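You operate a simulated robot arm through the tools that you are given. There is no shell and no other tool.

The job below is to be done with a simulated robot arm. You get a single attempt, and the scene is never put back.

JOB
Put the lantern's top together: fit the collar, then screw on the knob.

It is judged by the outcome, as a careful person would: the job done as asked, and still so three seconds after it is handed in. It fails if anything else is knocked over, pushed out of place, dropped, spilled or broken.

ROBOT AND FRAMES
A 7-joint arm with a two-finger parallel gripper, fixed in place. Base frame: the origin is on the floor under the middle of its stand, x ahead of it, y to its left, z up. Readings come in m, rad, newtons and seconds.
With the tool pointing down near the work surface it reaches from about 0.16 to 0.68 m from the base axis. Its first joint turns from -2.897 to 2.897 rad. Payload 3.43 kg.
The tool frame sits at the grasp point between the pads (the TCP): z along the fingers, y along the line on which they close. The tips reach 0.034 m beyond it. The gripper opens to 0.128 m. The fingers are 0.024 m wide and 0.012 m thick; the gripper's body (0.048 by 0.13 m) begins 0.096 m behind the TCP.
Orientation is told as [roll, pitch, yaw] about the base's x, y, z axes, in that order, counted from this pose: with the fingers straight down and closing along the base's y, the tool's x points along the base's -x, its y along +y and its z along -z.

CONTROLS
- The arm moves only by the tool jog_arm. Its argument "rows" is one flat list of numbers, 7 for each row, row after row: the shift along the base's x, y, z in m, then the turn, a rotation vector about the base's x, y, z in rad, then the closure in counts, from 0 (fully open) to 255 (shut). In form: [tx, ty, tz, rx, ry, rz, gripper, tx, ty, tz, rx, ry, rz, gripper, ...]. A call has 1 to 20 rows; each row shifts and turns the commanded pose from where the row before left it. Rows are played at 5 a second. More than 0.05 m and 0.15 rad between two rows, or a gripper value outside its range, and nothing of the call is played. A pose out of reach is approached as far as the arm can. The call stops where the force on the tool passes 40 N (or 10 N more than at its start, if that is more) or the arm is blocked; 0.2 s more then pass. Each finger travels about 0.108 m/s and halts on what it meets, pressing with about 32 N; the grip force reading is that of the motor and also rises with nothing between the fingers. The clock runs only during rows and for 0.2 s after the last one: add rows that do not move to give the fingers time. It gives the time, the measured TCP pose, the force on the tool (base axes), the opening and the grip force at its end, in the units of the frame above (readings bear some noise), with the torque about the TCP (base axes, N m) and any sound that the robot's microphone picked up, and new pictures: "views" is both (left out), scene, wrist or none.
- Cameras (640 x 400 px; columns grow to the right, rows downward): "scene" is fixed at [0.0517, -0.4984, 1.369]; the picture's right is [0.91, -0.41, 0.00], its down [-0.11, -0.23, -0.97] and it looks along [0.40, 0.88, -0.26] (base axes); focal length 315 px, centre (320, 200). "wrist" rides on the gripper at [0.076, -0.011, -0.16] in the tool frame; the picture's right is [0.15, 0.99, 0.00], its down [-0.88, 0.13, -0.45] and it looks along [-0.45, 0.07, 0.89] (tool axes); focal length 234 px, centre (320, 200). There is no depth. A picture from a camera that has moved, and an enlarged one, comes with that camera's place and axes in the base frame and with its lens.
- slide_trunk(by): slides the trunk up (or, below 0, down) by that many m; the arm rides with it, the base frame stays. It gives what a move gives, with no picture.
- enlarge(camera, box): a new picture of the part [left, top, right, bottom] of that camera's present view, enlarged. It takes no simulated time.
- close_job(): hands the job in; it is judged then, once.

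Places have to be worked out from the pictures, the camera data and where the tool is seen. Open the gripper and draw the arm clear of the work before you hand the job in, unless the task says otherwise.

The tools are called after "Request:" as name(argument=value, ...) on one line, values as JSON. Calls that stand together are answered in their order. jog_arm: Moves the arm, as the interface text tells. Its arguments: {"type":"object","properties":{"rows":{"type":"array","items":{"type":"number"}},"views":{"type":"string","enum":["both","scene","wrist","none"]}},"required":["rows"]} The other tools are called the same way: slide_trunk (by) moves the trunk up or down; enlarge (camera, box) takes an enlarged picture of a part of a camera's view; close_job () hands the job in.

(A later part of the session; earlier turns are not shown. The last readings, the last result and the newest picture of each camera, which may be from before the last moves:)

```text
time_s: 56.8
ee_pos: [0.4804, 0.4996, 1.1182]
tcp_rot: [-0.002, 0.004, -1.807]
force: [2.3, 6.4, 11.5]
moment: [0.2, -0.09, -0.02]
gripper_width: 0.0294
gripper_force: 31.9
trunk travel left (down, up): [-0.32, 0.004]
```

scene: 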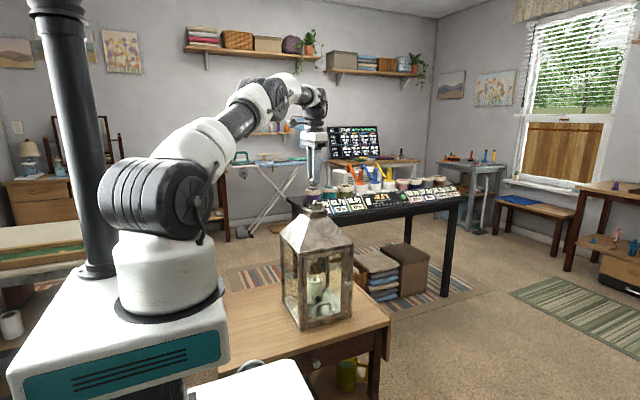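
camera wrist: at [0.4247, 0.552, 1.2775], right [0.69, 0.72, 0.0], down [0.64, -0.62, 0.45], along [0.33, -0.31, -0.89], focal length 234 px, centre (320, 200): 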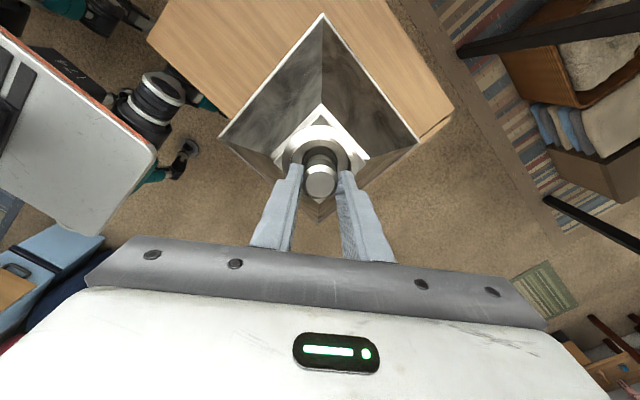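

The side force falls as expected. I shift a little further (+0.2, +0.5 mm), then turn another 0.75 rad while following the swing of the offset.

Request:
jog_arm(rows=[0.0002, 0.0005, 0, 0, 0, 0, 230, 0.0001, 0, 0, 0, 0, -0.15, 230, 0.0001, 0, 0, 0, 0, -0.15, 230, 0.0001, 0, 0, 0, 0, -0.15, 230, 0.0001, 0, 0, 0, 0, -0.15, 230, 0.0001, 0, 0, 0, 0, -0.15, 230, 0, 0, 0, 0, 0, 0, 230], views="none")

Request:
enlarge(camera="scene", box=[300, 182, 336, 212])

```text
time_s: 58.1
ee_pos: [0.4798, 0.502, 1.1129]
tcp_rot: [-0.021, -0.008, -2.435]
force: [8.2, -7.2, 4.6]
moment: [-0.41, -0.26, 0.0]
gripper_width: 0.0294
gripper_force: 31.9
out of reach, approached as far as the arm can: row 6
trunk travel left (down, up): [-0.32, 0.004]
stopped in row 6: the force on the tool passed its limit at 68 N (the readings are from after the stop); the commanded pose is now the measured one
```

```text
13.33 times, centred on (318, 197) of scene
camera zoom: at [0.0517, -0.4984, 1.369], right [0.91, -0.41, 0.0], down [-0.11, -0.23, -0.97], along [0.4, 0.88, -0.26], focal length 4200 px, centre (347, 240)
```

zoom: 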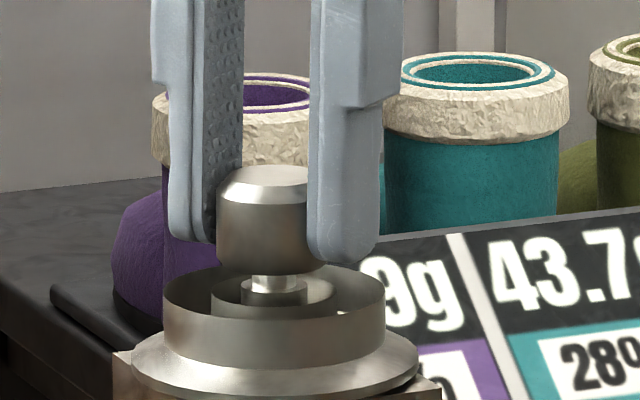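

The arm ran into its wrist limit near yaw −2.4 and strained a little (tool tilted ~0.02 rad, fingers slid down a few mm, collar and lantern displaced about a millimetre in view). I back the turn off slightly, straighten the tool and ease the side load before letting go.

Request:
jog_arm(rows=[0.0005, -0.0005, 0, -0.005, -0.01, 0.03, 230, 0.0003, -0.0003, 0, -0.005, -0.009, 0.04, 230, 0, 0, 0, 0, 0, 0, 230], views="none")

Request:
enlarge(camera="scene", box=[300, 182, 336, 212])

```text
time_s: 58.9
ee_pos: [0.4783, 0.5027, 1.1141]
tcp_rot: [-0.006, 0.0, -2.362]
force: [8.8, -9.5, 10.0]
moment: [-0.39, -0.16, 0.03]
gripper_width: 0.0294
gripper_force: 31.9
trunk travel left (down, up): [-0.32, 0.004]
```

```text
13.33 times, centred on (318, 197) of scene
camera zoom: at [0.0517, -0.4984, 1.369], right [0.91, -0.41, 0.0], down [-0.11, -0.23, -0.97], along [0.4, 0.88, -0.26], focal length 4200 px, centre (347, 240)
```

zoom: 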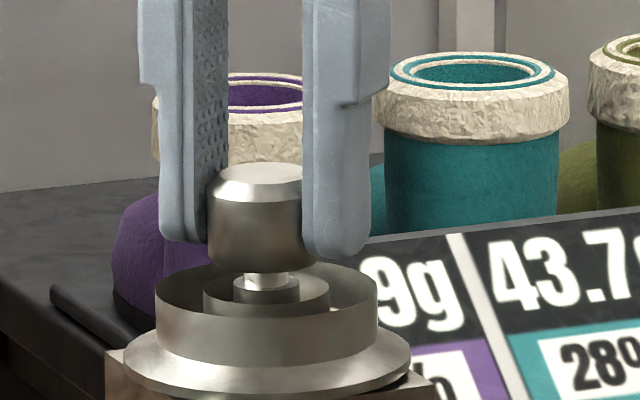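

The collar has moved further left in view, so the lantern itself is being pushed. I stop and look at the whole lantern and its footing before doing anything else.

Request:
enlarge(camera="scene", box=[260, 180, 380, 350])

Request:
enlarge(camera="scene", box=[270, 290, 360, 340])

Request:
enlarge(camera="wrist", box=[180, 0, 460, 220])

```text
2.35 times, centred on (320, 265) of scene
camera zoom: at [0.0517, -0.4984, 1.369], right [0.91, -0.41, 0.0], down [-0.11, -0.23, -0.97], along [0.4, 0.88, -0.26], focal length 741 px, centre (320, 47)
```

zoom: 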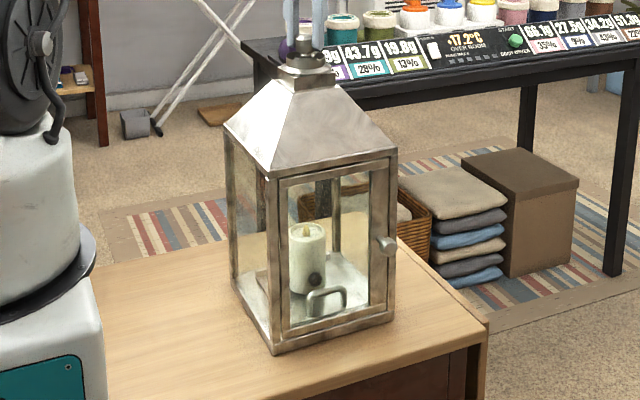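

```text
7.11 times, centred on (315, 315) of scene
camera zoom: at [0.0517, -0.4984, 1.369], right [0.91, -0.41, 0.0], down [-0.11, -0.23, -0.97], along [0.4, 0.88, -0.26], focal length 2240 px, centre (356, -618)
```

zoom: 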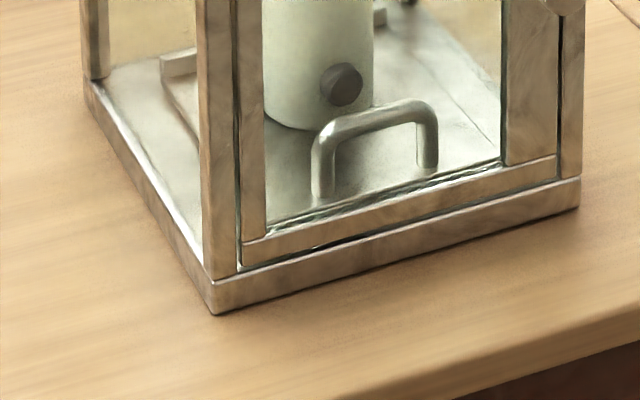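

```text
1.82 times, centred on (320, 110) of wrist
camera zoom: at [0.5238, 0.5625, 1.2723], right [0.8, -0.6, 0.0], down [-0.53, -0.71, 0.46], along [-0.28, -0.36, -0.89], focal length 426 px, centre (320, 364)
```

zoom: 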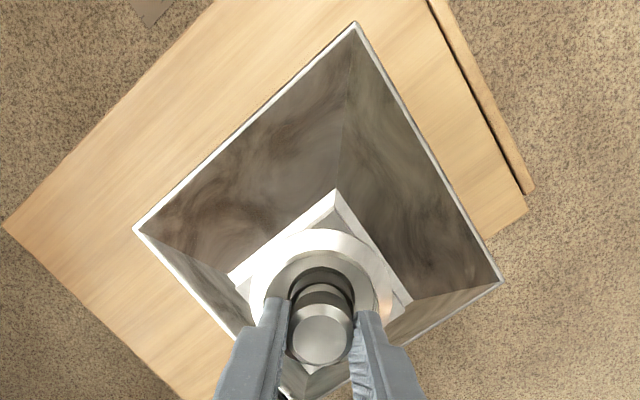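

The lantern's base has not shifted (its corner is where it was), so only the top is rocked ~3 mm by the side load (the tool pushes it toward −x, +y). I ease the tool back toward +x, −y in small steps to set it down gently.

Request:
jog_arm(rows=[0.0005, -0.0005, 0, 0, 0, 0, 230, 0.0005, -0.0005, 0, 0, 0, 0, 230, 0.0005, -0.0005, 0, 0, 0, 0, 230, 0, 0, 0, 0, 0, 0, 230], views="none")

Request:
enlarge(camera="scene", box=[300, 182, 336, 212])

```text
time_s: 59.9
ee_pos: [0.4773, 0.5002, 1.1125]
tcp_rot: [-0.004, -0.001, -2.362]
force: [8.5, -7.1, 10.7]
moment: [-0.32, -0.23, 0.04]
gripper_width: 0.0293
gripper_force: 32.2
trunk travel left (down, up): [-0.32, 0.004]
```

```text
13.33 times, centred on (318, 197) of scene
camera zoom: at [0.0517, -0.4984, 1.369], right [0.91, -0.41, 0.0], down [-0.11, -0.23, -0.97], along [0.4, 0.88, -0.26], focal length 4200 px, centre (347, 240)
```

zoom: 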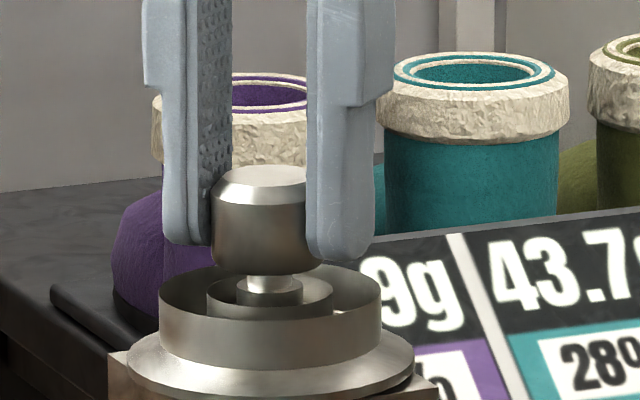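

The top is coming back (collar centre 266 → 270, home is 279) with the force slowly falling. I continue the same way.

Request:
jog_arm(rows=[0.0005, -0.0005, 0, 0, 0, 0, 230, 0.0005, -0.0005, 0, 0, 0, 0, 230, 0.0005, -0.0005, 0, 0, 0, 0, 230, 0.0005, -0.0005, 0, 0, 0, 0, 230, 0, 0, 0, 0, 0, 0, 230], views="none")

Request:
enlarge(camera="scene", box=[300, 182, 336, 212])

```text
time_s: 61.1
ee_pos: [0.4803, 0.5014, 1.1125]
tcp_rot: [-0.004, -0.003, -2.362]
force: [8.5, 4.5, 7.5]
moment: [0.05, -0.16, 0.0]
gripper_width: 0.0292
gripper_force: 32.2
trunk travel left (down, up): [-0.32, 0.004]
```

```text
13.33 times, centred on (318, 197) of scene
camera zoom: at [0.0517, -0.4984, 1.369], right [0.91, -0.41, 0.0], down [-0.11, -0.23, -0.97], along [0.4, 0.88, -0.26], focal length 4200 px, centre (347, 240)
```

zoom: 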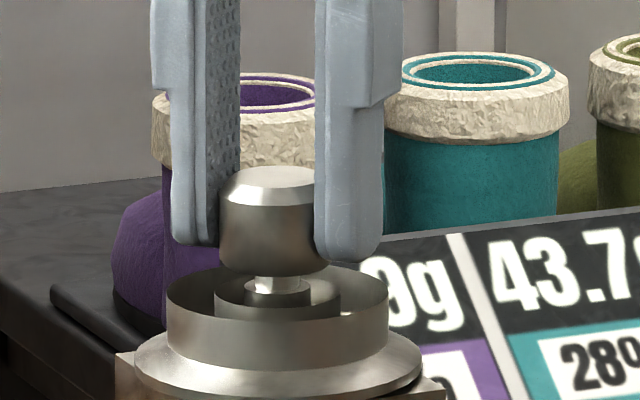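

The lantern's top is back home (collar centre ≈ 278). Remaining load on the tool is (8.5, 4.5) N, so I ease +0.5, +0.3 mm that way.

Request:
jog_arm(rows=[0.0004, 0.0003, 0, 0, 0, 0, 230, 0.0003, 0, 0, 0, 0, 0, 230, 0, 0, 0, 0, 0, 0, 230], views="none")

```text
time_s: 61.9
ee_pos: [0.4802, 0.5005, 1.1137]
tcp_rot: [-0.006, -0.003, -2.361]
force: [5.5, 4.7, 6.9]
moment: [0.09, -0.07, 0.02]
gripper_width: 0.0291
gripper_force: 32.7
trunk travel left (down, up): [-0.32, 0.004]
```

Nearly relieved. I ease a last fraction and then open the fingers slowly to leave the knob resting on the stud.

Request:
jog_arm(rows=[0.0004, 0.0004, 0, 0, 0, 0, 230, 0, 0, 0, 0, 0, 0, 215, 0, 0, 0, 0, 0, 0, 200, 0, 0, 0, 0, 0, 0, 190, 0, 0, 0, 0, 0, 0, 175, 0, 0, 0, 0, 0, 0, 150, 0, 0, 0, 0, 0, 0, 150], views="wrist")

Request:
enlarge(camera="scene", box=[300, 182, 336, 212])

Request:
enlarge(camera="wrist", box=[260, 120, 380, 205])

```text
time_s: 63.5
ee_pos: [0.4819, 0.5002, 1.1119]
tcp_rot: [-0.006, -0.003, -2.361]
force: [-0.6, 0.3, 0.7]
moment: [-0.01, 0.02, 0.06]
gripper_width: 0.0527
gripper_force: 0.1
trunk travel left (down, up): [-0.32, 0.004]
camera wrist: at [0.5277, 0.5611, 1.2709], right [0.8, -0.6, -0.01], down [-0.53, -0.71, 0.46], along [-0.28, -0.36, -0.89], focal length 234 px, centre (320, 200)
```

wrist: 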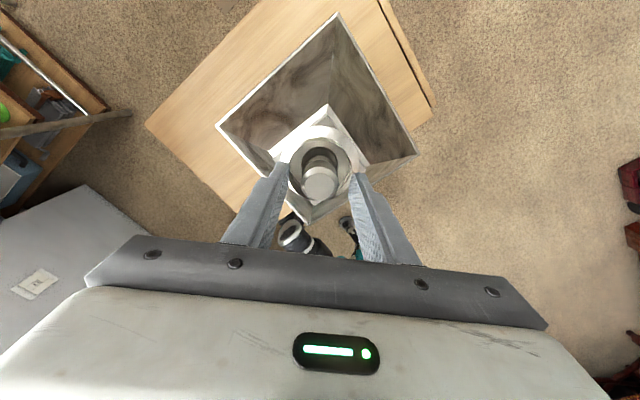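

```text
13.33 times, centred on (318, 197) of scene
camera zoom: at [0.0517, -0.4984, 1.369], right [0.91, -0.41, 0.0], down [-0.11, -0.23, -0.97], along [0.4, 0.88, -0.26], focal length 4200 px, centre (347, 240)
```

zoom: 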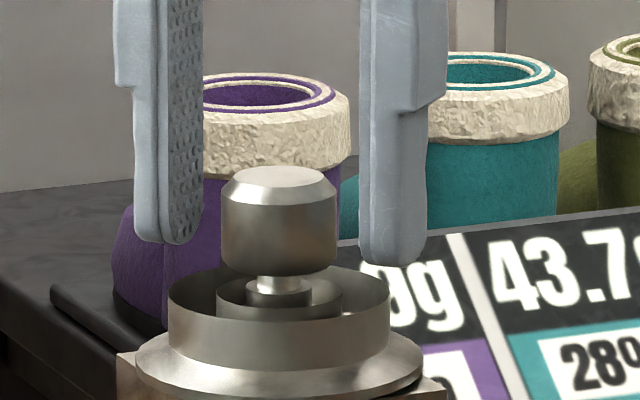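

```text
4.71 times, centred on (320, 162) of wrist
camera zoom: at [0.5277, 0.5611, 1.2709], right [0.8, -0.6, -0.01], down [-0.53, -0.71, 0.46], along [-0.28, -0.36, -0.89], focal length 1102 px, centre (320, 376)
```

zoom: 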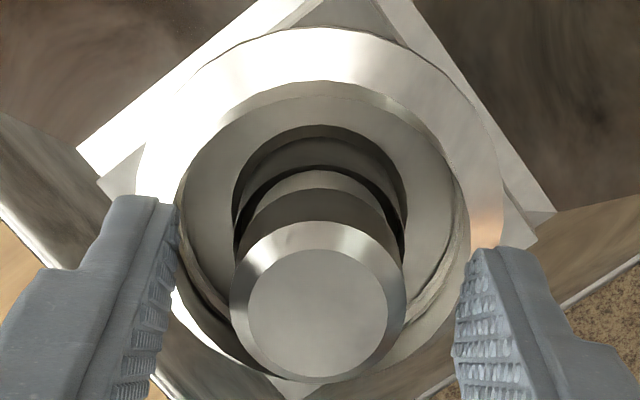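

Released, the knob stands upright and centred on the stud (col 279.5, collar 279), and the lantern is back in place. The wrist limit lies near yaw −2.4, so I raise the open fingers 6.5 mm on the knob, straighten the tool, and swing back around to a positive yaw for a long stroke.

Request:
jog_arm(rows=[0, 0, 0.0065, -0.002, -0.006, 0.05, 150, 0, 0, 0, 0, 0, 0.15, 150, 0, 0, 0, 0, 0, 0.15, 150, 0, 0, 0, 0, 0, 0.15, 150, 0, 0, 0, 0, 0, 0.15, 150, 0, 0, 0, 0, 0, 0.15, 150, 0, 0, 0, 0, 0, 0.15, 150, 0, 0, 0, 0, 0, 0.15, 150, 0, 0, 0, 0, 0, 0.15, 150, 0, 0, 0, 0, 0, 0.15, 150, 0, 0, 0, 0, 0, 0.15, 150, 0, 0, 0, 0, 0, 0.15, 150, 0, 0, 0, 0, 0, 0.15, 150, 0, 0, 0, 0, 0, 0.15, 150, 0, 0, 0, 0, 0, 0.15, 150, 0, 0, 0, 0, 0, 0.15, 150, 0, 0, 0, 0, 0, 0.06, 150, 0, 0, 0, 0, 0, 0, 150], views="wrist")

Request:
enlarge(camera="wrist", box=[260, 120, 380, 205])

Request:
enlarge(camera="scene", box=[306, 190, 330, 212])

```text
time_s: 67.3
ee_pos: [0.4806, 0.5011, 1.1187]
tcp_rot: [-0.003, -0.002, -0.001]
force: [0.0, -0.3, 0.0]
moment: [-0.01, 0.04, 0.02]
gripper_width: 0.0526
gripper_force: 0.2
trunk travel left (down, up): [-0.32, 0.004]
camera wrist: at [0.4046, 0.4884, 1.2775], right [-0.14, 0.99, 0.0], down [0.88, 0.13, 0.46], along [0.45, 0.07, -0.89], focal length 234 px, centre (320, 200)
```

wrist: 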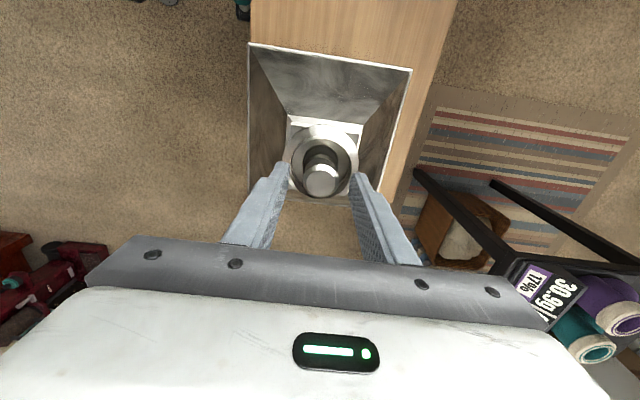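

```text
4.71 times, centred on (320, 162) of wrist
camera zoom: at [0.4046, 0.4884, 1.2775], right [-0.14, 0.99, 0.0], down [0.88, 0.13, 0.46], along [0.45, 0.07, -0.89], focal length 1102 px, centre (320, 376)
```

zoom: 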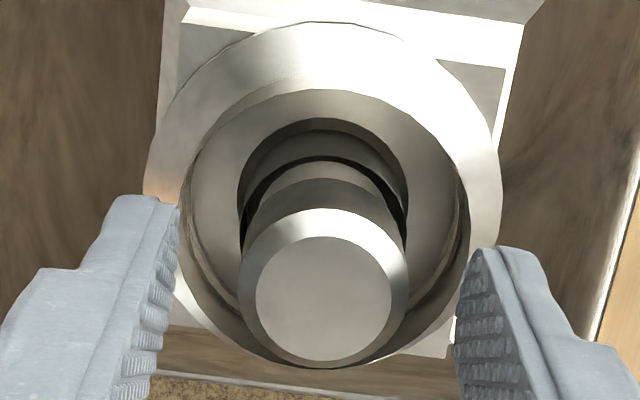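

```text
16.00 times, centred on (318, 201) of scene
camera zoom: at [0.0517, -0.4984, 1.369], right [0.91, -0.41, 0.0], down [-0.11, -0.23, -0.97], along [0.4, 0.88, -0.26], focal length 5040 px, centre (352, 184)
```

zoom: 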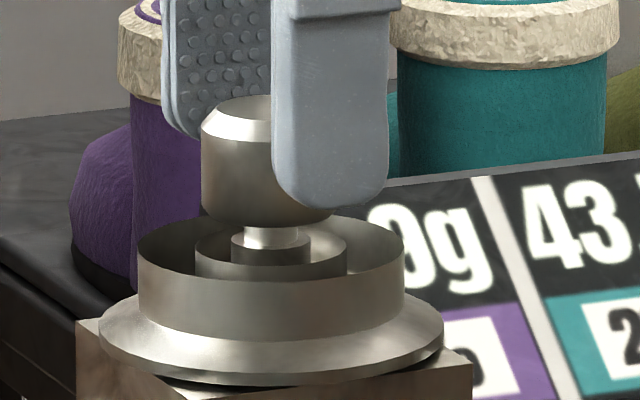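

At yaw 0 the knob is about (−0.8, +1.1) mm from the tool axis; I correct half of that now and keep swinging to yaw ≈ +2.4 with the fingers open.

Request:
jog_arm(rows=[-0.0004, 0.0005, 0, 0, 0, 0.15, 150, 0, 0, 0, 0, 0, 0.15, 150, 0, 0, 0, 0, 0, 0.15, 150, 0, 0, 0, 0, 0, 0.15, 150, 0, 0, 0, 0, 0, 0.15, 150, 0, 0, 0, 0, 0, 0.15, 150, 0, 0, 0, 0, 0, 0.15, 150, 0, 0, 0, 0, 0, 0.15, 150, 0, 0, 0, 0, 0, 0.15, 150, 0, 0, 0, 0, 0, 0.15, 150, 0, 0, 0, 0, 0, 0.15, 150, 0, 0, 0, 0, 0, 0.15, 150, 0, 0, 0, 0, 0, 0.15, 150, 0, 0, 0, 0, 0, 0.15, 150, 0, 0, 0, 0, 0, 0.15, 150, 0, 0, 0, 0, 0, 0.15, 150, 0, 0, 0, 0, 0, 0, 150], views="wrist")

Request:
enlarge(camera="wrist", box=[260, 120, 380, 205])

```text
time_s: 70.9
ee_pos: [0.4803, 0.5003, 1.1188]
tcp_rot: [0.0, 0.0, 2.398]
force: [0.1, -0.3, -1.0]
moment: [-0.06, 0.03, -0.02]
gripper_width: 0.0527
gripper_force: 0.1
trunk travel left (down, up): [-0.32, 0.004]
camera wrist: at [0.5436, 0.4574, 1.2775], right [-0.56, -0.83, 0.0], down [-0.74, 0.5, 0.46], along [-0.38, 0.26, -0.89], focal length 234 px, centre (320, 200)
```

wrist: 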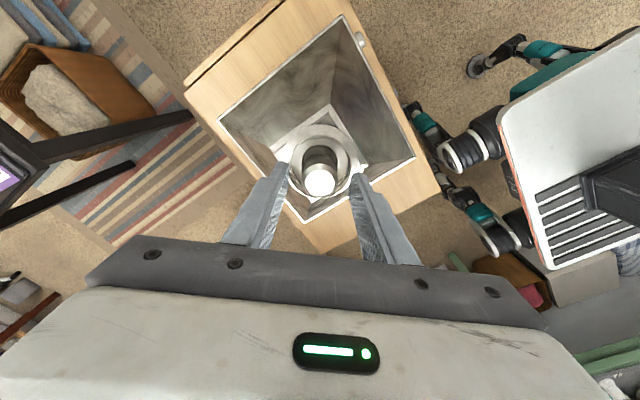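

```text
4.71 times, centred on (320, 162) of wrist
camera zoom: at [0.5436, 0.4574, 1.2775], right [-0.56, -0.83, 0.0], down [-0.74, 0.5, 0.46], along [-0.38, 0.26, -0.89], focal length 1102 px, centre (320, 376)
```

zoom: 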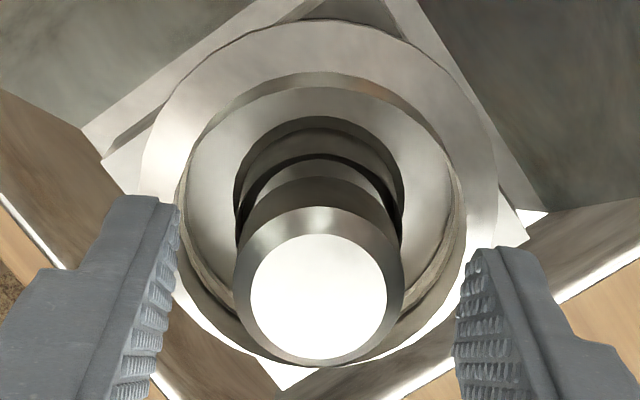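

At yaw +2.40 the knob is centred within ~0.4 mm. I nudge onto it, close gently, add a light 0.5 mm push and check the loads.

Request:
jog_arm(rows=[-0.0002, -0.0003, 0, 0, 0, 0, 160, 0, 0, 0, 0, 0, 0, 180, 0, 0, 0, 0, 0, 0, 190, 0, 0, 0, 0, 0, 0, 198, 0, 0, 0, 0, 0, 0, 210, 0, 0, 0, 0, 0, 0, 230, 0, 0, -0.0004, 0, 0, 0, 230, 0, 0, 0, 0, 0, 0, 230], views="none")

```text
time_s: 72.7
ee_pos: [0.4801, 0.5005, 1.1185]
tcp_rot: [-0.001, -0.001, 2.396]
force: [4.7, 2.8, 4.9]
moment: [0.13, -0.16, 0.0]
gripper_width: 0.0293
gripper_force: 32.2
trunk travel left (down, up): [-0.32, 0.004]
```

Gripped with a 5 N push and a small side load (4.7, 2.8). I trim +0.3, +0.2 mm and turn clockwise 0.9 rad.

Request:
jog_arm(rows=[0.0003, 0.0002, 0, 0, 0, 0, 230, 0, 0, 0, 0, 0, -0.15, 230, 0, 0, 0, 0, 0, -0.15, 230, 0, 0, 0, 0, 0, -0.15, 230, 0, 0, 0, 0, 0, -0.15, 230, 0, 0, 0, 0, 0, -0.15, 230, 0, 0, 0, 0, 0, -0.15, 230, 0, 0, 0, 0, 0, 0, 230], views="none")

Request:
enlarge(camera="scene", box=[306, 190, 330, 212])

```text
time_s: 74.5
ee_pos: [0.4824, 0.5003, 1.1179]
tcp_rot: [0.003, 0.001, 1.495]
force: [2.1, 4.0, 3.4]
moment: [0.17, -0.11, 0.02]
gripper_width: 0.0294
gripper_force: 31.9
trunk travel left (down, up): [-0.32, 0.004]
```

```text
16.00 times, centred on (318, 201) of scene
camera zoom: at [0.0517, -0.4984, 1.369], right [0.91, -0.41, 0.0], down [-0.11, -0.23, -0.97], along [0.4, 0.88, -0.26], focal length 5040 px, centre (352, 184)
```

zoom: 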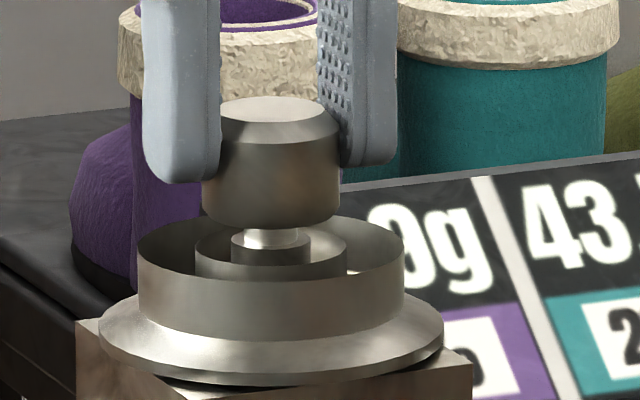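

The push faded a little (4.9 → 3.4 N) and the knob's lower edge seems some 2 px lower, so the thread may be biting. I turn another 1.5 rad while lowering 0.3 mm in all.

Request:
jog_arm(rows=[0, 0.0002, -0.0001, 0, 0, -0.15, 230, 0, 0, 0, 0, 0, -0.15, 230, 0, 0, 0, 0, 0, -0.15, 230, 0, 0, -0.0001, 0, 0, -0.15, 230, 0, 0, 0, 0, 0, -0.15, 230, 0, 0, 0, 0, 0, -0.15, 230, 0, 0, -0.0001, 0, 0, -0.15, 230, 0, 0, 0, 0, 0, -0.15, 230, 0, 0, 0, 0, 0, -0.15, 230, 0, 0, 0, 0, 0, -0.15, 230, 0, 0, 0, 0, 0, 0, 230], views="none")

Request:
enlarge(camera="scene", box=[306, 190, 330, 212])

```text
time_s: 76.9
ee_pos: [0.482, 0.4996, 1.1166]
tcp_rot: [0.001, -0.002, -0.006]
force: [0.9, 2.8, 2.1]
moment: [0.14, -0.07, 0.0]
gripper_width: 0.0295
gripper_force: 31.6
trunk travel left (down, up): [-0.32, 0.004]
```

```text
16.00 times, centred on (318, 201) of scene
camera zoom: at [0.0517, -0.4984, 1.369], right [0.91, -0.41, 0.0], down [-0.11, -0.23, -0.97], along [0.4, 0.88, -0.26], focal length 5040 px, centre (352, 184)
```

zoom: 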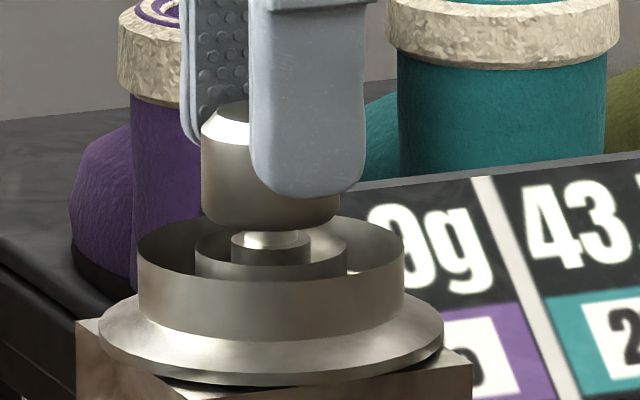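

It is biting: the knob's lower edge went 227 → 229 → 232 and the push keeps fading. I turn on to yaw −2.1, short of the wrist limit, lowering 0.05 mm per row to follow.

Request:
jog_arm(rows=[0, 0.0002, -5e-05, 0, 0, -0.15, 230, 0, 0, -5e-05, 0, 0, -0.15, 230, 0, 0, -5e-05, 0, 0, -0.15, 230, 0, 0, -5e-05, 0, 0, -0.15, 230, 0, 0, -5e-05, 0, 0, -0.15, 230, 0, 0, -5e-05, 0, 0, -0.15, 230, 0, 0, -5e-05, 0, 0, -0.15, 230, 0, 0, 0, 0, 0, 0, 230], views="none")

Request:
jog_arm(rows=[0, 0, -5e-05, 0, 0, -0.15, 230, 0, 0, -5e-05, 0, 0, -0.15, 230, 0, 0, -5e-05, 0, 0, -0.15, 230, 0, 0, -5e-05, 0, 0, -0.15, 230, 0, 0, -5e-05, 0, 0, -0.15, 230, 0, 0, -5e-05, 0, 0, -0.15, 230, 0, 0, -5e-05, 0, 0, -0.15, 230, 0, 0, 0, 0, 0, 0, 230], views="none")

Request:
enlarge(camera="scene", box=[306, 190, 330, 212])

```text
time_s: 78.7
ee_pos: [0.4815, 0.5011, 1.1179]
tcp_rot: [0.002, -0.002, -1.054]
force: [3.9, -3.5, 3.2]
moment: [-0.16, -0.18, 0.01]
gripper_width: 0.0294
gripper_force: 31.9
trunk travel left (down, up): [-0.32, 0.004]
```

```text
time_s: 80.5
ee_pos: [0.4801, 0.5001, 1.1175]
tcp_rot: [0.0, 0.0, -2.102]
force: [2.0, -5.5, 8.4]
moment: [-0.22, -0.06, -0.01]
gripper_width: 0.0292
gripper_force: 31.8
trunk travel left (down, up): [-0.32, 0.004]
```

```text
16.00 times, centred on (318, 201) of scene
camera zoom: at [0.0517, -0.4984, 1.369], right [0.91, -0.41, 0.0], down [-0.11, -0.23, -0.97], along [0.4, 0.88, -0.26], focal length 5040 px, centre (352, 184)
```

zoom: 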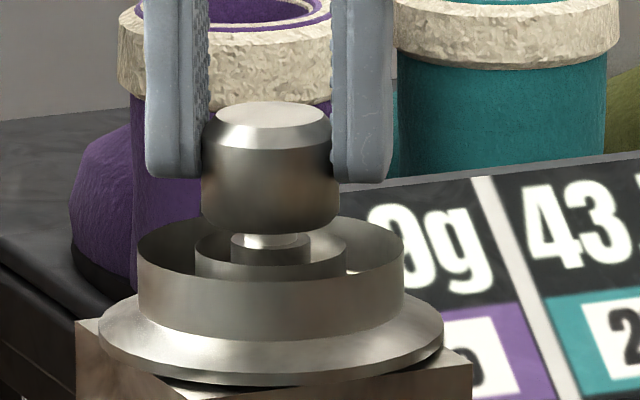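

The knob has come down further (lower edge 235) and the push is 8 N, so it's threading. I open, swing back up to yaw ≈ +2.9 for the next stroke, first half of the way.

Request:
jog_arm(rows=[0, 0, 0.0004, 0, 0, 0, 215, 0, 0, 0, 0, 0, 0, 195, 0, 0, 0, 0, 0, 0, 175, 0, 0, 0, 0, 0, 0, 150, 0, 0, 0, 0, 0, 0.15, 150, 0, 0, 0, 0, 0, 0.15, 150, 0, 0, 0, 0, 0, 0.15, 150, 0, 0, 0, 0, 0, 0.15, 150, 0, 0, 0, 0, 0, 0.15, 150, 0, 0, 0, 0, 0, 0.15, 150, 0, 0, 0, 0, 0, 0.15, 150, 0, 0, 0, 0, 0, 0.15, 150, 0, 0, 0, 0, 0, 0.15, 150, 0, 0, 0, 0, 0, 0.15, 150, 0, 0, 0, 0, 0, 0.15, 150, 0, 0, 0, 0, 0, 0.15, 150, 0, 0, 0, 0, 0, 0.15, 150, 0, 0, 0, 0, 0, 0.15, 150, 0, 0, 0, 0, 0, 0, 150], views="wrist")

Request:
enlarge(camera="wrist", box=[260, 120, 380, 205])

Request:
enlarge(camera="scene", box=[306, 190, 330, 212])

```text
time_s: 84.5
ee_pos: [0.4818, 0.5006, 1.1171]
tcp_rot: [-0.001, -0.004, 0.0]
force: [-0.3, 0.2, 0.4]
moment: [-0.01, 0.04, -0.01]
gripper_width: 0.0528
gripper_force: 0.1
trunk travel left (down, up): [-0.32, 0.004]
camera wrist: at [0.4045, 0.4892, 1.2762], right [-0.15, 0.99, 0.0], down [0.88, 0.13, 0.46], along [0.45, 0.07, -0.89], focal length 234 px, centre (320, 200)
```

wrist: 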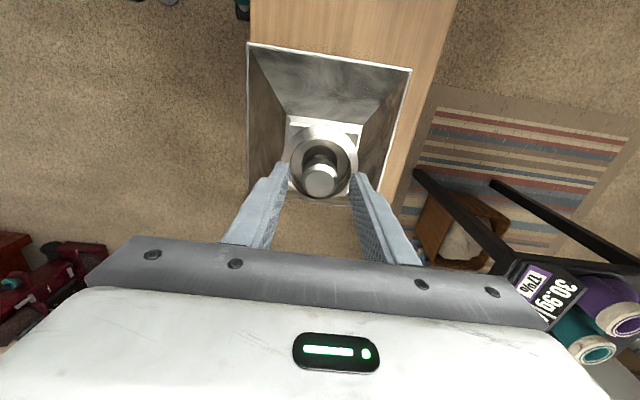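

```text
4.71 times, centred on (320, 162) of wrist
camera zoom: at [0.4045, 0.4892, 1.2762], right [-0.15, 0.99, 0.0], down [0.88, 0.13, 0.46], along [0.45, 0.07, -0.89], focal length 1102 px, centre (320, 376)
```

zoom: 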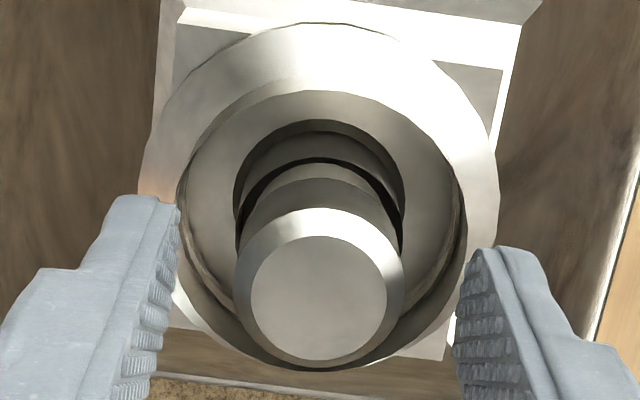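

```text
16.00 times, centred on (318, 201) of scene
camera zoom: at [0.0517, -0.4984, 1.369], right [0.91, -0.41, 0.0], down [-0.11, -0.23, -0.97], along [0.4, 0.88, -0.26], focal length 5040 px, centre (352, 184)
```

zoom: 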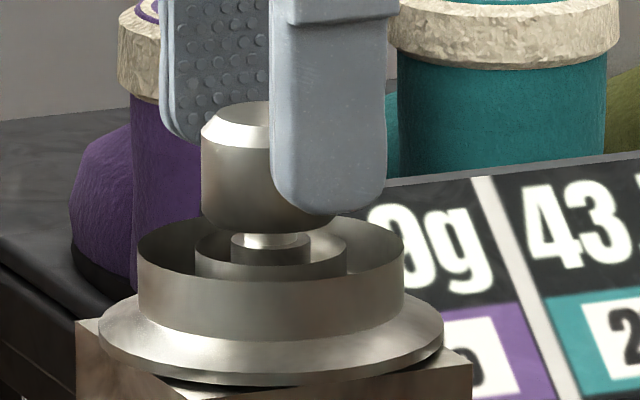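

The knob has dropped about 6 px ≈ 1.4 mm over that stroke, i.e. roughly 2 mm per turn, with about 5.8 mm left to the shoulder. The axis is centred (0.3 mm), so I swing on toward yaw +2.85.

Request:
jog_arm(rows=[0, 0, 0, 0, 0, 0.15, 150, 0, 0, 0, 0, 0, 0.15, 150, 0, 0, 0, 0, 0, 0.15, 150, 0, 0, 0, 0, 0, 0.15, 150, 0, 0, 0, 0, 0, 0.15, 150, 0, 0, 0, 0, 0, 0.15, 150, 0, 0, 0, 0, 0, 0.15, 150, 0, 0, 0, 0, 0, 0.15, 150, 0, 0, 0, 0, 0, 0.15, 150, 0, 0, 0, 0, 0, 0.15, 150, 0, 0, 0, 0, 0, 0.15, 150, 0, 0, 0, 0, 0, 0.15, 150, 0, 0, 0, 0, 0, 0.15, 150, 0, 0, 0, 0, 0, 0.15, 150, 0, 0, 0, 0, 0, 0.15, 150, 0, 0, 0, 0, 0, 0.15, 150, 0, 0, 0, 0, 0, 0.15, 150, 0, 0, 0, 0, 0, 0.15, 150, 0, 0, 0, 0, 0, 0.15, 150, 0, 0, 0, 0, 0, 0, 150], views="wrist")

Request:
enlarge(camera="wrist", box=[260, 120, 380, 205])

```text
time_s: 88.7
ee_pos: [0.4809, 0.5006, 1.1177]
tcp_rot: [0.0, -0.003, 2.848]
force: [0.3, 0.1, 0.3]
moment: [0.03, 0.0, 0.0]
gripper_width: 0.0527
gripper_force: 0.1
trunk travel left (down, up): [-0.32, 0.004]
camera wrist: at [0.5563, 0.4894, 1.2761], right [-0.15, -0.99, 0.0], down [-0.88, 0.13, 0.46], along [-0.45, 0.07, -0.89], focal length 234 px, centre (320, 200)
```

wrist: 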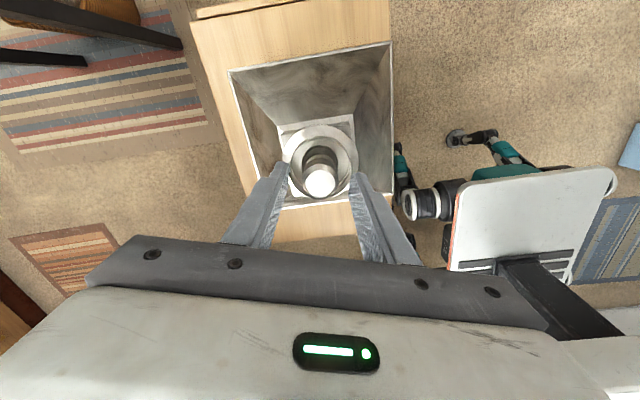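

```text
4.71 times, centred on (320, 162) of wrist
camera zoom: at [0.5563, 0.4894, 1.2761], right [-0.15, -0.99, 0.0], down [-0.88, 0.13, 0.46], along [-0.45, 0.07, -0.89], focal length 1102 px, centre (320, 376)
```

zoom: 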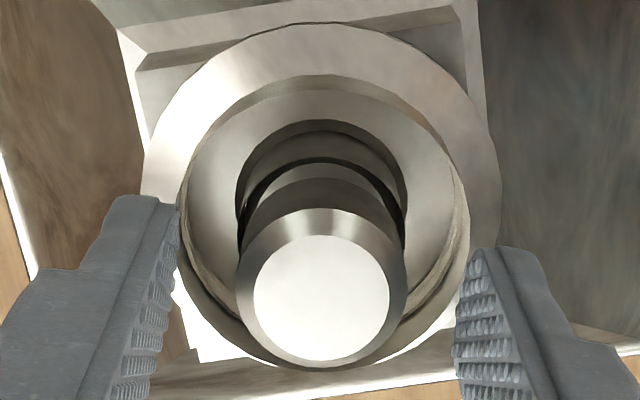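

Centred within ~0.3 mm after allowing for the camera's own bias. I trim −0.3 mm in y, close on the knob, and turn 2.1 rad clockwise while following the thread down.

Request:
jog_arm(rows=[0, -0.0003, 0, 0, 0, 0, 175, 0, 0, 0, 0, 0, 0, 190, 0, 0, 0, 0, 0, 0, 198, 0, 0, 0, 0, 0, 0, 215, 0, 0, -0.0004, 0, 0, 0, 230, 0, 0, -4.8e-05, 0, 0, -0.15, 230, 0, 0, -4.8e-05, 0, 0, -0.15, 230, 0, 0, -4.8e-05, 0, 0, -0.15, 230, 0, 0, -4.8e-05, 0, 0, -0.15, 230, 0, 0, -4.8e-05, 0, 0, -0.15, 230, 0, 0, -4.8e-05, 0, 0, -0.15, 230, 0, 0, -4.8e-05, 0, 0, -0.15, 230, 0, 0, -4.8e-05, 0, 0, -0.15, 230, 0, 0, -4.8e-05, 0, 0, -0.15, 230, 0, 0, -4.8e-05, 0, 0, -0.15, 230, 0, 0, -4.8e-05, 0, 0, -0.15, 230, 0, 0, -4.8e-05, 0, 0, -0.15, 230, 0, 0, -4.8e-05, 0, 0, -0.15, 230, 0, 0, -4.8e-05, 0, 0, -0.15, 230], views="none")

Request:
enlarge(camera="scene", box=[306, 190, 330, 212])

```text
time_s: 92.7
ee_pos: [0.4808, 0.5008, 1.1172]
tcp_rot: [0.001, 0.0, 0.746]
force: [-0.2, -5.9, -1.0]
moment: [-0.28, -0.02, 0.03]
gripper_width: 0.0311
gripper_force: 32.0
trunk travel left (down, up): [-0.32, 0.004]
```

```text
16.00 times, centred on (318, 201) of scene
camera zoom: at [0.0517, -0.4984, 1.369], right [0.91, -0.41, 0.0], down [-0.11, -0.23, -0.97], along [0.4, 0.88, -0.26], focal length 5040 px, centre (352, 184)
```

zoom: 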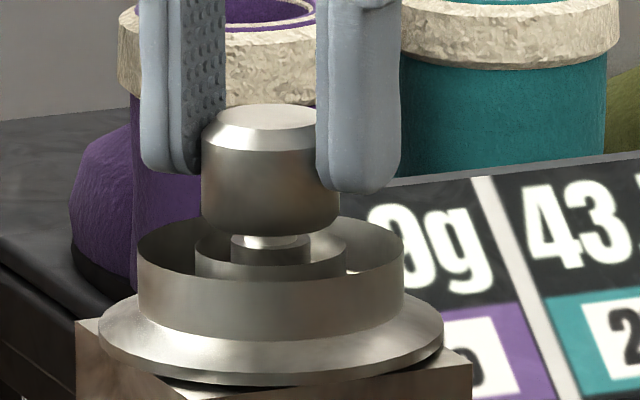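

The thread is now pulling the tool down slightly (Fz −1 N), so it is screwing. The opening reads 31.1 mm instead of 29.4, so I check the grip from the wrist camera.

Request:
enlarge(camera="wrist", box=[260, 120, 380, 205])

```text
4.71 times, centred on (320, 162) of wrist
camera zoom: at [0.4325, 0.4408, 1.2753], right [-0.78, 0.63, 0.0], down [0.56, 0.69, 0.46], along [0.29, 0.35, -0.89], focal length 1102 px, centre (320, 376)
```

zoom: 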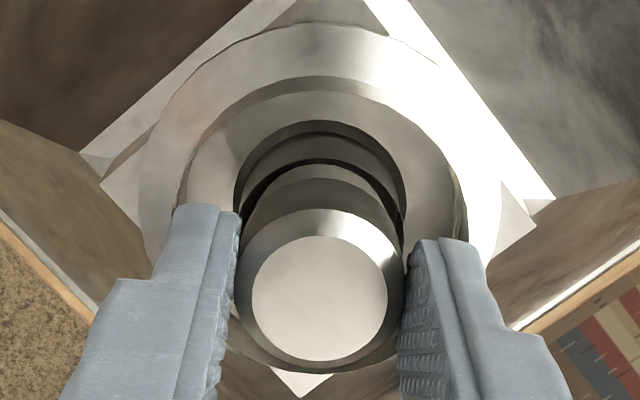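

The grip looks sound. I shift −0.4 mm in y to relieve the side load, lower 0.4 mm to keep a slight push, and continue turning 1.5 rad.

Request:
jog_arm(rows=[0, -0.0004, -0.0004, 0, 0, 0, 230, 0, 0, -5e-05, 0, 0, -0.15, 230, 0, 0, -5e-05, 0, 0, -0.15, 230, 0, 0, -5e-05, 0, 0, -0.15, 230, 0, 0, -5e-05, 0, 0, -0.15, 230, 0, 0, -5e-05, 0, 0, -0.15, 230, 0, 0, -5e-05, 0, 0, -0.15, 230, 0, 0, -5e-05, 0, 0, -0.15, 230, 0, 0, -5e-05, 0, 0, -0.15, 230, 0, 0, -5e-05, 0, 0, -0.15, 230, 0, 0, -5e-05, 0, 0, -0.15, 230, 0, 0, 0, 0, 0, 0, 230], views="none")

Request:
enlarge(camera="scene", box=[306, 190, 330, 212])

```text
time_s: 95.3
ee_pos: [0.4803, 0.5005, 1.1156]
tcp_rot: [0.002, -0.002, -0.754]
force: [-0.2, 2.2, 1.8]
moment: [0.14, -0.01, -0.01]
gripper_width: 0.0308
gripper_force: 31.9
trunk travel left (down, up): [-0.32, 0.004]
```

```text
16.00 times, centred on (318, 201) of scene
camera zoom: at [0.0517, -0.4984, 1.369], right [0.91, -0.41, 0.0], down [-0.11, -0.23, -0.97], along [0.4, 0.88, -0.26], focal length 5040 px, centre (352, 184)
```

zoom: 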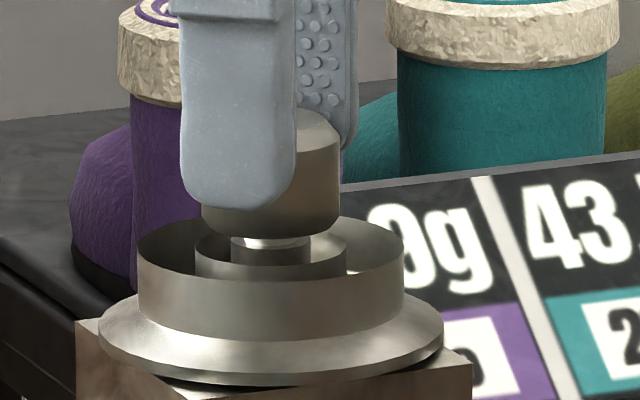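

Loads are small and the knob keeps going down (lower edge ≈ 239). I finish this stroke to yaw −2.1.

Request:
jog_arm(rows=[0, 0.0001, -6e-05, 0, 0, -0.15, 230, 0, 0, -6e-05, 0, 0, -0.15, 230, 0, 0, -6e-05, 0, 0, -0.15, 230, 0, 0, -6e-05, 0, 0, -0.15, 230, 0, 0, -5e-05, 0, 0, -0.15, 230, 0, 0, -5e-05, 0, 0, -0.15, 230, 0, 0, -5e-05, 0, 0, -0.15, 230, 0, 0, -5e-05, 0, 0, -0.15, 230, 0, 0, -5e-05, 0, 0, -0.15, 230, 0, 0, 0, 0, 0, 0, 230], views="none")

Request:
enlarge(camera="scene", box=[306, 190, 330, 212])

```text
time_s: 97.5
ee_pos: [0.4812, 0.5013, 1.1154]
tcp_rot: [0.001, -0.001, -2.102]
force: [0.9, 1.3, 10.1]
moment: [0.01, -0.02, -0.02]
gripper_width: 0.0308
gripper_force: 32.4
trunk travel left (down, up): [-0.32, 0.004]
```

```text
16.00 times, centred on (318, 201) of scene
camera zoom: at [0.0517, -0.4984, 1.369], right [0.91, -0.41, 0.0], down [-0.11, -0.23, -0.97], along [0.4, 0.88, -0.26], focal length 5040 px, centre (352, 184)
```

zoom: 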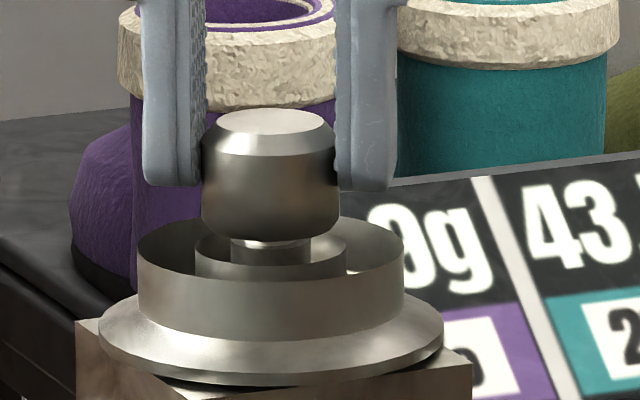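

Again about 6–7 px (1.5 mm) down over this stroke; roughly 4 mm left to the shoulder. I open and swing back for the next stroke.

Request:
jog_arm(rows=[0, 0, 0.0005, 0, 0, 0, 215, 0, 0, 0, 0, 0, 0, 190, 0, 0, 0, 0, 0, 0, 165, 0, 0, 0, 0, 0, 0, 150, 0, 0, 0, 0, 0, 0.15, 150, 0, 0, 0, 0, 0, 0.15, 150, 0, 0, 0, 0, 0, 0.15, 150, 0, 0, 0, 0, 0, 0.15, 150, 0, 0, 0, 0, 0, 0.15, 150, 0, 0, 0, 0, 0, 0.15, 150, 0, 0, 0, 0, 0, 0.15, 150, 0, 0, 0, 0, 0, 0.15, 150, 0, 0, 0, 0, 0, 0.15, 150, 0, 0, 0, 0, 0, 0.15, 150, 0, 0, 0, 0, 0, 0.15, 150, 0, 0, 0, 0, 0, 0.15, 150, 0, 0, 0, 0, 0, 0.15, 150, 0, 0, 0, 0, 0, 0.15, 150, 0, 0, 0, 0, 0, 0, 150], views="wrist")

Request:
enlarge(camera="wrist", box=[260, 120, 380, 205])

Request:
enlarge(camera="scene", box=[306, 190, 330, 212])

```text
time_s: 101.5
ee_pos: [0.4804, 0.4986, 1.1166]
tcp_rot: [0.0, -0.001, -0.001]
force: [1.2, 0.2, 0.2]
moment: [0.03, -0.01, -0.01]
gripper_width: 0.0528
gripper_force: 0.0
trunk travel left (down, up): [-0.32, 0.004]
camera wrist: at [0.4042, 0.4886, 1.274], right [-0.15, 0.99, 0.0], down [0.88, 0.13, 0.46], along [0.45, 0.07, -0.89], focal length 234 px, centre (320, 200)
```

wrist: 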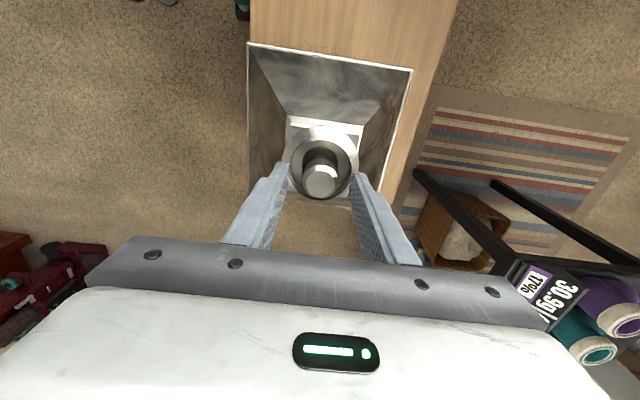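

```text
4.71 times, centred on (320, 162) of wrist
camera zoom: at [0.4042, 0.4886, 1.274], right [-0.15, 0.99, 0.0], down [0.88, 0.13, 0.46], along [0.45, 0.07, -0.89], focal length 1102 px, centre (320, 376)
```

zoom: 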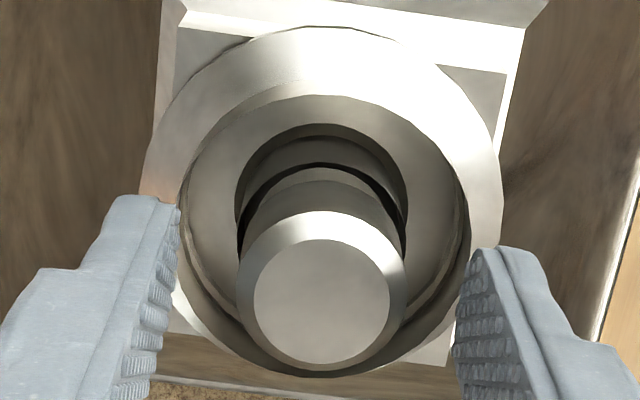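

```text
16.00 times, centred on (318, 201) of scene
camera zoom: at [0.0517, -0.4984, 1.369], right [0.91, -0.41, 0.0], down [-0.11, -0.23, -0.97], along [0.4, 0.88, -0.26], focal length 5040 px, centre (352, 184)
```

zoom: 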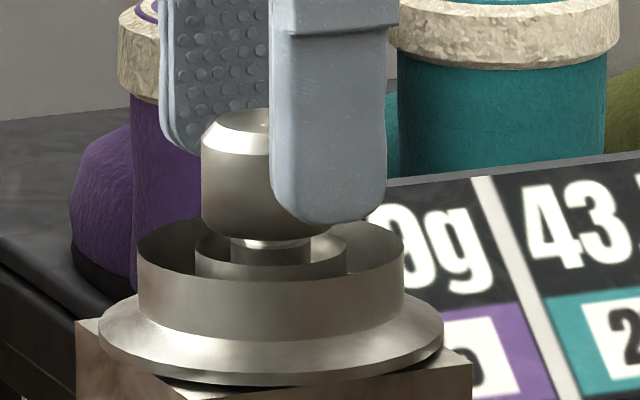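

Centring check: the knob is about +0.5 mm in x and y from the axis now, so I trim +0.4, +0.5 mm while swinging round to +2.85.

Request:
jog_arm(rows=[0.0004, 0.0005, 0, 0, 0, 0.15, 150, 0, 0, 0, 0, 0, 0.15, 150, 0, 0, 0, 0, 0, 0.15, 150, 0, 0, 0, 0, 0, 0.15, 150, 0, 0, 0, 0, 0, 0.15, 150, 0, 0, 0, 0, 0, 0.15, 150, 0, 0, 0, 0, 0, 0.15, 150, 0, 0, 0, 0, 0, 0.15, 150, 0, 0, 0, 0, 0, 0.15, 150, 0, 0, 0, 0, 0, 0.15, 150, 0, 0, 0, 0, 0, 0.15, 150, 0, 0, 0, 0, 0, 0.15, 150, 0, 0, 0, 0, 0, 0.15, 150, 0, 0, 0, 0, 0, 0.15, 150, 0, 0, 0, 0, 0, 0.15, 150, 0, 0, 0, 0, 0, 0.15, 150, 0, 0, 0, 0, 0, 0.15, 150, 0, 0, 0, 0, 0, 0.15, 150, 0, 0, 0, 0, 0, 0.15, 150, 0, 0, 0, 0, 0, 0, 150], views="wrist")

Request:
enlarge(camera="wrist", box=[260, 120, 380, 205])

```text
time_s: 105.7
ee_pos: [0.4821, 0.5011, 1.1158]
tcp_rot: [-0.001, -0.002, 2.849]
force: [0.2, -0.2, 0.2]
moment: [-0.03, 0.03, 0.02]
gripper_width: 0.0526
gripper_force: 0.0
trunk travel left (down, up): [-0.32, 0.004]
camera wrist: at [0.5564, 0.4892, 1.2741], right [-0.15, -0.99, 0.0], down [-0.88, 0.13, 0.46], along [-0.45, 0.07, -0.89], focal length 234 px, centre (320, 200)
```

wrist: 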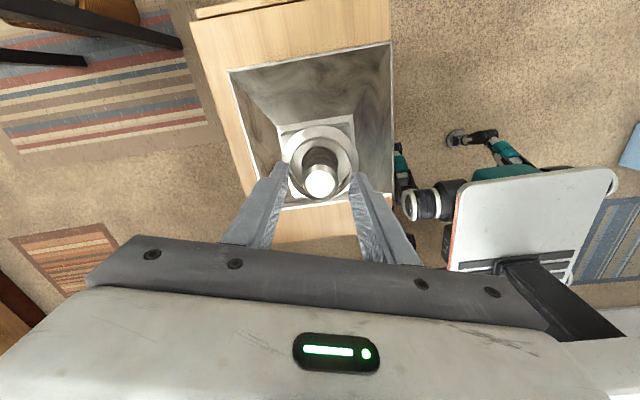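

```text
4.71 times, centred on (320, 162) of wrist
camera zoom: at [0.5564, 0.4892, 1.2741], right [-0.15, -0.99, 0.0], down [-0.88, 0.13, 0.46], along [-0.45, 0.07, -0.89], focal length 1102 px, centre (320, 376)
```

zoom: 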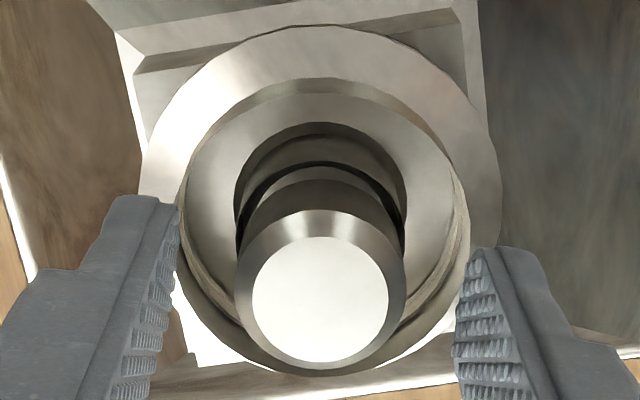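

Well centred. I close on it and turn 2.1 rad clockwise, following down.

Request:
jog_arm(rows=[0, 0, 0, 0, 0, 0, 175, 0, 0, 0, 0, 0, 0, 190, 0, 0, 0, 0, 0, 0, 198, 0, 0, 0, 0, 0, 0, 215, 0, 0, -0.0004, 0, 0, 0, 230, 0, 0, -5e-05, 0, 0, -0.15, 230, 0, 0, -5e-05, 0, 0, -0.15, 230, 0, 0, -5e-05, 0, 0, -0.15, 230, 0, 0, -5e-05, 0, 0, -0.15, 230, 0, 0, -5e-05, 0, 0, -0.15, 230, 0, 0, -5e-05, 0, 0, -0.15, 230, 0, 0, -5e-05, 0, 0, -0.15, 230, 0, 0, -5e-05, 0, 0, -0.15, 230, 0, 0, -5e-05, 0, 0, -0.15, 230, 0, 0, -5e-05, 0, 0, -0.15, 230, 0, 0, -5e-05, 0, 0, -0.15, 230, 0, 0, -5e-05, 0, 0, -0.15, 230, 0, 0, -5e-05, 0, 0, -0.15, 230, 0, 0, -5e-05, 0, 0, -0.15, 230], views="none")

Request:
enlarge(camera="scene", box=[306, 190, 330, 212])

```text
time_s: 109.7
ee_pos: [0.4814, 0.5005, 1.1145]
tcp_rot: [0.0, -0.002, 0.743]
force: [-0.7, -3.8, 10.8]
moment: [-0.22, 0.02, 0.03]
gripper_width: 0.0313
gripper_force: 31.9
trunk travel left (down, up): [-0.32, 0.004]
```

```text
16.00 times, centred on (318, 201) of scene
camera zoom: at [0.0517, -0.4984, 1.369], right [0.91, -0.41, 0.0], down [-0.11, -0.23, -0.97], along [0.4, 0.88, -0.26], focal length 5040 px, centre (352, 184)
```

zoom: 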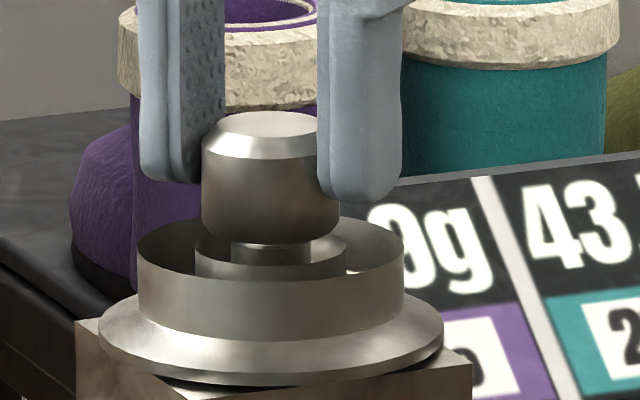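

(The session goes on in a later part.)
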